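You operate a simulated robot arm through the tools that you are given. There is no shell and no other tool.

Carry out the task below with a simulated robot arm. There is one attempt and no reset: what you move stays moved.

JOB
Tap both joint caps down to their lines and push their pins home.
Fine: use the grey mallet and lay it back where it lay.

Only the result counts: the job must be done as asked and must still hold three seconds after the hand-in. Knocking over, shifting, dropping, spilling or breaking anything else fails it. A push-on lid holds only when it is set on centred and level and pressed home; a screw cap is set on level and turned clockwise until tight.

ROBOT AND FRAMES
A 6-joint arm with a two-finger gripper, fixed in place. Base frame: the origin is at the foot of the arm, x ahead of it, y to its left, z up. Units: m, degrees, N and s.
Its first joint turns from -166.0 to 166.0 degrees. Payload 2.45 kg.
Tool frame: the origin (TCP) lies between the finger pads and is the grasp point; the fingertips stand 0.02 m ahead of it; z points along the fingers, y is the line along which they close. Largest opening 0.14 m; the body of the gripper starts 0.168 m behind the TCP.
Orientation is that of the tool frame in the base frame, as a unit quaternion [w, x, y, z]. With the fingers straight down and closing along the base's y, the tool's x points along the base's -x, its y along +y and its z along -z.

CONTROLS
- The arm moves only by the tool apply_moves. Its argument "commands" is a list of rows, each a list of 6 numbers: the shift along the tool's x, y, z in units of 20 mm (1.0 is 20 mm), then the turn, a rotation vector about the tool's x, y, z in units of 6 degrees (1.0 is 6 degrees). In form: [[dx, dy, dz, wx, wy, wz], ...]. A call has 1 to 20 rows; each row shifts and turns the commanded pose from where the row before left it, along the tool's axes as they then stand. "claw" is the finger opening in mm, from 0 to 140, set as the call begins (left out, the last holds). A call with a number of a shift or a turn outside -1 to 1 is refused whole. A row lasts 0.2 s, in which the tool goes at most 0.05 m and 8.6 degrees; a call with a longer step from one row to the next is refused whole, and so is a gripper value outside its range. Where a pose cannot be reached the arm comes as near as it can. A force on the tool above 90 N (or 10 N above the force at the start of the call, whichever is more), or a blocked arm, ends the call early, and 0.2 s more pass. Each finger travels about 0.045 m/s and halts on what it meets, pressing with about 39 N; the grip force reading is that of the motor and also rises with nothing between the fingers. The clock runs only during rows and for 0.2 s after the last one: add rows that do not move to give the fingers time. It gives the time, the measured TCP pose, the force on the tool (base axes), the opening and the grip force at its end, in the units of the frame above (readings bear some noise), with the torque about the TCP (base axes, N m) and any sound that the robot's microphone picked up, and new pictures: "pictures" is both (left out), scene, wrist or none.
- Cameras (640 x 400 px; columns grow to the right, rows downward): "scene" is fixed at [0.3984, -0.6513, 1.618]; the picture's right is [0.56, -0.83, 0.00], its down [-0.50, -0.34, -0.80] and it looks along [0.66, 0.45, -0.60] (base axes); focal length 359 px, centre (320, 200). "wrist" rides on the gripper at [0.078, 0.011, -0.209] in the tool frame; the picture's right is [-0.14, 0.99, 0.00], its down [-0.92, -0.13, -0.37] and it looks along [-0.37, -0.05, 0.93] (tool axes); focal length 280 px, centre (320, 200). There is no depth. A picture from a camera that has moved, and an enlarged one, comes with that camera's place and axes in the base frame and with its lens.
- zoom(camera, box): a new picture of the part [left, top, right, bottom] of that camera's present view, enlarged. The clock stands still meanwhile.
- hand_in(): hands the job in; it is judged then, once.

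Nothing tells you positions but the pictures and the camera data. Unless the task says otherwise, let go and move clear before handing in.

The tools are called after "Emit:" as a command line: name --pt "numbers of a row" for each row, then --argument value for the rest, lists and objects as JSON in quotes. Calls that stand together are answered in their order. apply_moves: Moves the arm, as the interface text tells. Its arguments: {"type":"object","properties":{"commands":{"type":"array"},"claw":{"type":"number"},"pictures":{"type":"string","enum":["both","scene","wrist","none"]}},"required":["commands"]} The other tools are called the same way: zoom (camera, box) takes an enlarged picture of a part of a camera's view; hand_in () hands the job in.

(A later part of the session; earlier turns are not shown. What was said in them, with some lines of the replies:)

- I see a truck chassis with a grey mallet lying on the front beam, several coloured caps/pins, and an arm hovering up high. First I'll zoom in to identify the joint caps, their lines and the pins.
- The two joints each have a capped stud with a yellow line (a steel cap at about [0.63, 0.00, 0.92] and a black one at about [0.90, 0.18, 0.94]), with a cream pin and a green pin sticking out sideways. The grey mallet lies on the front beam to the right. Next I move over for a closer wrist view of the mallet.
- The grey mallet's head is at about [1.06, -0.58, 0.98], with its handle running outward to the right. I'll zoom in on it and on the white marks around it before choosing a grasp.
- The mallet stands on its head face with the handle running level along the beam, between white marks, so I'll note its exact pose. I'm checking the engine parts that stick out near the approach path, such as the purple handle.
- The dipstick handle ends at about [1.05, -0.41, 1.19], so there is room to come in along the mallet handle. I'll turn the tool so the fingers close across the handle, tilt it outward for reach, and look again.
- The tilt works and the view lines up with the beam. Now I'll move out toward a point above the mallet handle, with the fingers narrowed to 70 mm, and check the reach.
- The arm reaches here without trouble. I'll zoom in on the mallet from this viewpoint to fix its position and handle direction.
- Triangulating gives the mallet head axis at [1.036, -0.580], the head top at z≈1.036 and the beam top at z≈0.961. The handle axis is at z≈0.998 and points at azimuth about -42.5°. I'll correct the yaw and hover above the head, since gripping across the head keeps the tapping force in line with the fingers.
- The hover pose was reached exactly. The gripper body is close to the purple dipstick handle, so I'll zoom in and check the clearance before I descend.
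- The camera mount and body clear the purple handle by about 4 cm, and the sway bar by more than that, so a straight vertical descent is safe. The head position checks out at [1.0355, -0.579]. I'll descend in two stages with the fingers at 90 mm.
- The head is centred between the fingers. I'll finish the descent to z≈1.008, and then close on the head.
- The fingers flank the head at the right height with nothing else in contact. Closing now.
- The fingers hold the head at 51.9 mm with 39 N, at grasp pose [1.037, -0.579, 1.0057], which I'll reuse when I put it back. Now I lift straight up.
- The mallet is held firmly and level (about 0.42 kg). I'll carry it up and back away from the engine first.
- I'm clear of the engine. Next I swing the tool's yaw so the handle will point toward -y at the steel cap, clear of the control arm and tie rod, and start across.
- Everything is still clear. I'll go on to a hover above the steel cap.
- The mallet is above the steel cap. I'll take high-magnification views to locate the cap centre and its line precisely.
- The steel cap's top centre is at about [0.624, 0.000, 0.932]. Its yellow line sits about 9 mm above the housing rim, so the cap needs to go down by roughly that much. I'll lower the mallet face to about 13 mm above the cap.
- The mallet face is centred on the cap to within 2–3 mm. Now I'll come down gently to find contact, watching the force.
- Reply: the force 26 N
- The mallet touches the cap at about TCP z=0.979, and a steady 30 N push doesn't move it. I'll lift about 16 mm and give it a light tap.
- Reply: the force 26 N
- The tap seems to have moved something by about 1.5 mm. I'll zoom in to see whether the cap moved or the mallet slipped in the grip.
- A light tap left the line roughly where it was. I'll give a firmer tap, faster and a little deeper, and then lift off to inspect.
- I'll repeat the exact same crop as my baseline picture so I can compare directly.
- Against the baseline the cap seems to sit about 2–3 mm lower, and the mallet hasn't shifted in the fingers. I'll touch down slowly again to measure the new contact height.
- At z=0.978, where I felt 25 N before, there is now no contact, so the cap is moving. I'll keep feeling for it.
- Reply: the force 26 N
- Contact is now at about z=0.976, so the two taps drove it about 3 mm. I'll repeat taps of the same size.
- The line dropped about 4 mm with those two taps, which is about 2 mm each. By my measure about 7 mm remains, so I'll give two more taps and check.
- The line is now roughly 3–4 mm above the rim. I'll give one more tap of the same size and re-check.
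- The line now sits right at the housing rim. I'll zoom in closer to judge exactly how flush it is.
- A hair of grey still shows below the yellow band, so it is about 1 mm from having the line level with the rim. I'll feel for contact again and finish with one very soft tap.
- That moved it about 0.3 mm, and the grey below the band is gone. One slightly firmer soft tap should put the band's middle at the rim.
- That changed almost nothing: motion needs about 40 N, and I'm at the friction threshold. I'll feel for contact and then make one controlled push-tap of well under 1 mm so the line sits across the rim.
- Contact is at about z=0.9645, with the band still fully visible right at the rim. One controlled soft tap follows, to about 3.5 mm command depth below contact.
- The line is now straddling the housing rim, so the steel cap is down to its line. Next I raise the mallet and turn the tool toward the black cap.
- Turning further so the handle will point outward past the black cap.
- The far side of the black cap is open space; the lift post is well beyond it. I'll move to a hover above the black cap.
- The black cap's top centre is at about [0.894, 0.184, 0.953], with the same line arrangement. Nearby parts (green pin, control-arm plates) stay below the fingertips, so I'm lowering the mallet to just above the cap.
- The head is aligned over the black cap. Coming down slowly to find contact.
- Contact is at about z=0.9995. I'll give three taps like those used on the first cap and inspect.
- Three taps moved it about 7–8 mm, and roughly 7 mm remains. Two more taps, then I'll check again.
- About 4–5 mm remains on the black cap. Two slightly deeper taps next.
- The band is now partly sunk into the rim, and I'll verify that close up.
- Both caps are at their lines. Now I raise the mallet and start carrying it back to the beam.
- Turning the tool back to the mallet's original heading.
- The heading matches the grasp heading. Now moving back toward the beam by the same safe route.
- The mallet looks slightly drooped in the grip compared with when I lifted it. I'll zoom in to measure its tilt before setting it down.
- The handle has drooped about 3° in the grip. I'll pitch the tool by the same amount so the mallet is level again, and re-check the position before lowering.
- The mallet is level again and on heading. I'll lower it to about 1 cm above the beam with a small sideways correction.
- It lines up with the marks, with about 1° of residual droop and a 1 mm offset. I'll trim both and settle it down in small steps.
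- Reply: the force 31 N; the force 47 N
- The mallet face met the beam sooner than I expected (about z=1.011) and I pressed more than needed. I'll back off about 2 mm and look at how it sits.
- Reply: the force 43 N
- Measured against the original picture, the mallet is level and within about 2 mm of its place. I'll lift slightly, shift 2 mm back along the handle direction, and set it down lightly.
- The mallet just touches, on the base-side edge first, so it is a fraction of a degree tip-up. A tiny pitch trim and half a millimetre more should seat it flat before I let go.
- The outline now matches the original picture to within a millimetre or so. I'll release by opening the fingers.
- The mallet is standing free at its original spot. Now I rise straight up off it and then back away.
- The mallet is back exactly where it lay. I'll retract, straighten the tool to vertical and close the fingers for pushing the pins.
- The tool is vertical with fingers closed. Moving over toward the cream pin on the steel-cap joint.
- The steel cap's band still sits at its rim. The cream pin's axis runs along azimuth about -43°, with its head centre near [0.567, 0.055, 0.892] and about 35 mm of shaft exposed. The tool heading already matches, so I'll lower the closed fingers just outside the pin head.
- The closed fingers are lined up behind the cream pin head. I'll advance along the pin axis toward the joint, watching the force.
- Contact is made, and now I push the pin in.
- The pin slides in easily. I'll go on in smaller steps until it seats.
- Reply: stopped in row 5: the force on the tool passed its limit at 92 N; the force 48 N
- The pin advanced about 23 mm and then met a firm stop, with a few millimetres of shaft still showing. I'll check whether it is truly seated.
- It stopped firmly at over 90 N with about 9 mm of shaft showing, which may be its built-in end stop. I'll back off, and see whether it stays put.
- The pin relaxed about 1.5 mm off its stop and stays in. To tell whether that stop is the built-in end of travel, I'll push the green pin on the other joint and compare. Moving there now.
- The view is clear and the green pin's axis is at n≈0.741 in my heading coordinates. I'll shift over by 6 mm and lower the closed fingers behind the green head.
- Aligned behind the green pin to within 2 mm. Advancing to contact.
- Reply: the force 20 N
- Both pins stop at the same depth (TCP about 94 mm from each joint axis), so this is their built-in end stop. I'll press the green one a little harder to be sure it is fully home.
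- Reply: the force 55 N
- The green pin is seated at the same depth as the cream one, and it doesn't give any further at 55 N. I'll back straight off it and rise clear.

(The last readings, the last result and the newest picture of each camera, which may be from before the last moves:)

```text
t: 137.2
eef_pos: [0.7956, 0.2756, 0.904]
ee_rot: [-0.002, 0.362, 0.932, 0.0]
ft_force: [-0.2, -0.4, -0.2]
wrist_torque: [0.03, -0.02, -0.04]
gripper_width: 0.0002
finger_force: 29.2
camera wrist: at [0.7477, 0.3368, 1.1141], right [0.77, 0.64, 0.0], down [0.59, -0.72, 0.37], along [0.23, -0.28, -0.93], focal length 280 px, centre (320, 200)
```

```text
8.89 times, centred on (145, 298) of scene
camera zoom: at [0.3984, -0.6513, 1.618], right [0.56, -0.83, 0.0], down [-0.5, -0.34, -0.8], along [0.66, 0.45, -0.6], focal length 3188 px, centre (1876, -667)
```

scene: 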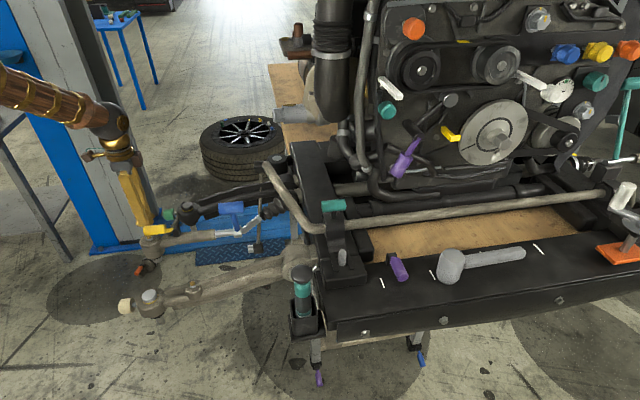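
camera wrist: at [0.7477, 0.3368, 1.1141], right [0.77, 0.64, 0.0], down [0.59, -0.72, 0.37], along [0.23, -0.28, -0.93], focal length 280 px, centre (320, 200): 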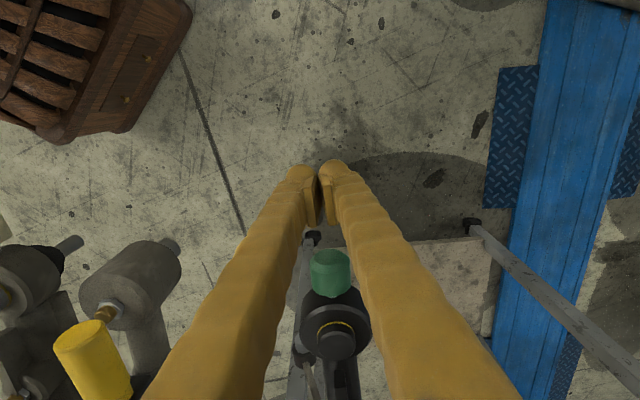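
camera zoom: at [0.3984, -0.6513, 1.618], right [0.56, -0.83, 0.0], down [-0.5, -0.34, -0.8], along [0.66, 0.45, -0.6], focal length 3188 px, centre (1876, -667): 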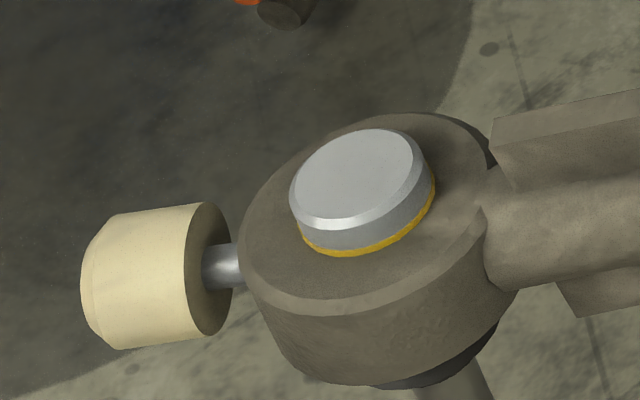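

Both pins moved by the same amount (about 22 mm) and stay seated, and both caps still show their bands at the rims. I'll rise clear and do a last check of everything.

Emit:
apply_moves --pt "0.5 0 0 0 0 0" --pt "0 0 -0.95 0 0 0" --pt "0 0 -0.95 0 0 0" --pt "0 0 -0.95 0 0 0" --pt "0 0 -0.95 0 0 0" --pt "0 0 -0.95 0 0 0" --pt "0 0 -0.95 0 0 0" --pt "0 0 -0.95 0 0 0" --pt "0 0 -0.95 0 0 0" --pt "0 0 -0.95 0 0 0" --pt "0 0 -0.95 0 0 0" --pt "0 0 -0.95 0 0 0" --pt "0 0 -0.95 0 0 0" --pt "0 0 -0.95 0 0 0" --pt "0 0 -0.95 0 0 0" --pt "0 0 -0.95 0 0 0" --pt "0 0 -0.95 0 0 0" --pt "0 0 -0.95 0 0 0" --pt "0 0 0 0 0 0"

Emit:
zoom --camera "scene" --box '[100, 180, 260, 330]'

Emit:
zoom --camera "scene" --box '[420, 220, 560, 310]'

Emit:
zoom --camera "scene" --box '[174, 194, 202, 212]'

Emit:
zoom --camera "scene" --box '[136, 282, 164, 304]'

```text
t: 141.2
eef_pos: [0.7912, 0.2819, 1.2285]
ee_rot: [-0.002, 0.362, 0.932, -0.001]
ft_force: [-0.8, -0.7, 0.2]
wrist_torque: [-0.03, -0.04, -0.01]
gripper_width: 0.0
finger_force: 28.8
camera wrist: at [0.7425, 0.3431, 1.4378], right [0.77, 0.64, 0.0], down [0.59, -0.72, 0.37], along [0.23, -0.28, -0.93], focal length 280 px, centre (320, 200)
```

scene: 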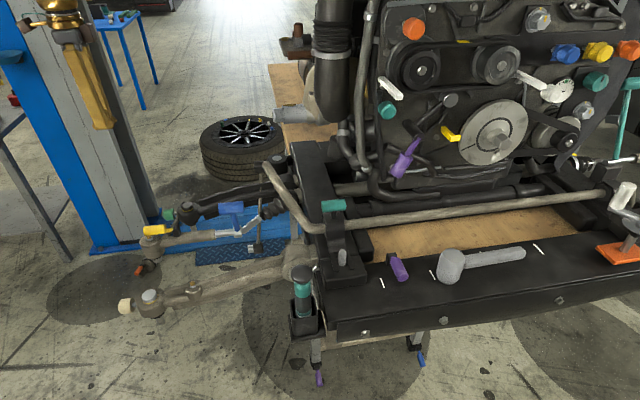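
wrist: 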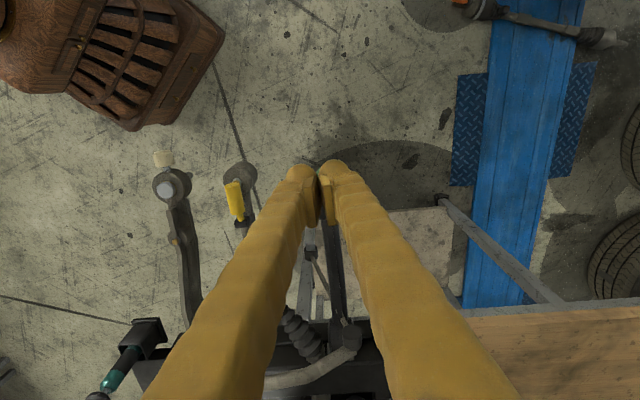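

```text
2.67 times, centred on (180, 255) of scene
camera zoom: at [0.3984, -0.6513, 1.618], right [0.56, -0.83, 0.0], down [-0.5, -0.34, -0.8], along [0.66, 0.45, -0.6], focal length 956 px, centre (693, 53)
```

zoom: 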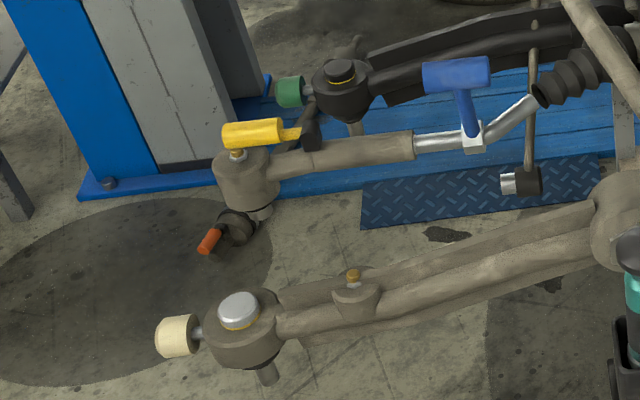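

```text
4.44 times, centred on (490, 265) of scene
camera zoom: at [0.3984, -0.6513, 1.618], right [0.56, -0.83, 0.0], down [-0.5, -0.34, -0.8], along [0.66, 0.45, -0.6], focal length 1594 px, centre (-436, -89)
```

zoom: 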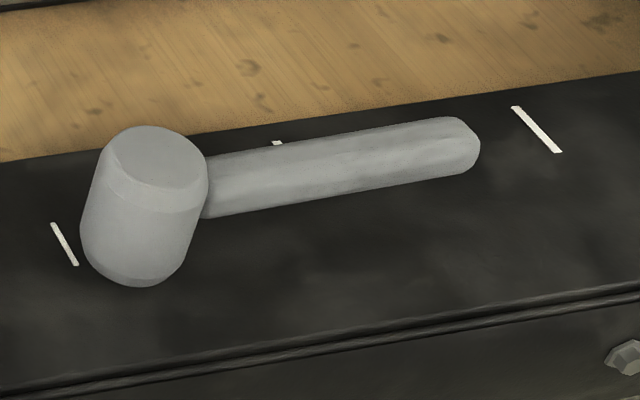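

```text
16.00 times, centred on (188, 203) of scene
camera zoom: at [0.3984, -0.6513, 1.618], right [0.56, -0.83, 0.0], down [-0.5, -0.34, -0.8], along [0.66, 0.45, -0.6], focal length 5738 px, centre (2432, 152)
```

zoom: 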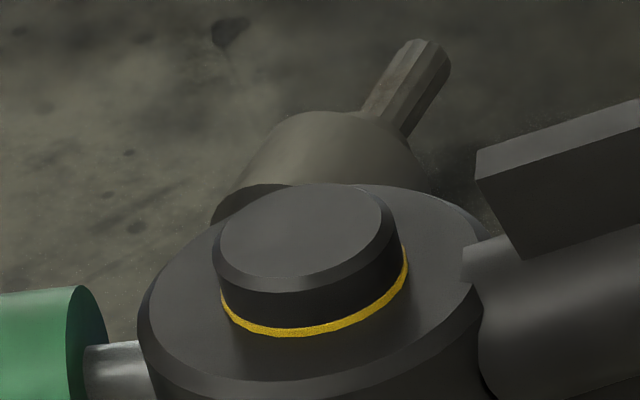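

```text
16.00 times, centred on (150, 293) of scene
camera zoom: at [0.3984, -0.6513, 1.618], right [0.56, -0.83, 0.0], down [-0.5, -0.34, -0.8], along [0.66, 0.45, -0.6], focal length 5738 px, centre (3040, -1288)
```

zoom: 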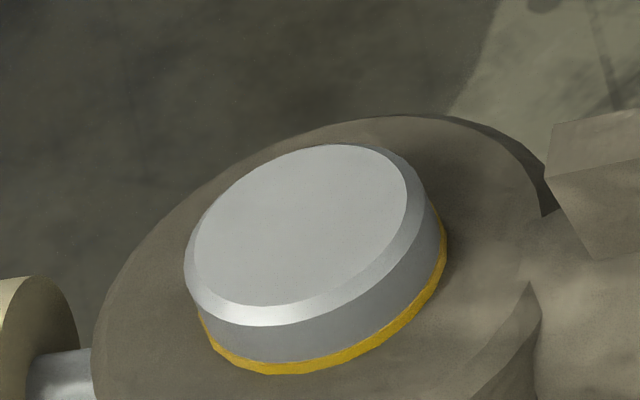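

I'm handing in now: the mallet stands in its original place between its marks, and both caps sit with their yellow lines at the housing rims. Both pins are pushed in to their stops. About 9 and 11 mm of shank still shows, but each stop was firm (cream to about 90 N, green to 55 N) and both travelled the same 22 mm. The gripper is empty and well clear.

Emit:
hand_in

```text
The job is handed in.
```

I handed the job in: both caps are down to their lines, both pins are at their stops, and the grey mallet is back where it lay. I got no result back from the hand-in, so this is what I saw in the last pictures.

- **Caps:** I tapped both down with the grey mallet until the yellow line met the housing rim. The middle of the line looks about 0.5 to 0.75 mm above the rim.
- **Pins:** I pushed both in until they stopped moving. Each went in about 22 mm and stayed put when I backed off. About 9 mm of shank still shows on the cream pin and about 11 mm on the green one.
- **Pin stops:** I took these as the pins' built-in stops, because the cream pin held at about 90 N, the green at 55 N, and both travelled the same distance. I could not confirm that this is fully home.
- **Mallet:** it stands on its head face between the white marks, within about 1–2 mm of where it was.

The gripper is empty and clear of the work. I did not see anything else knocked or shifted.
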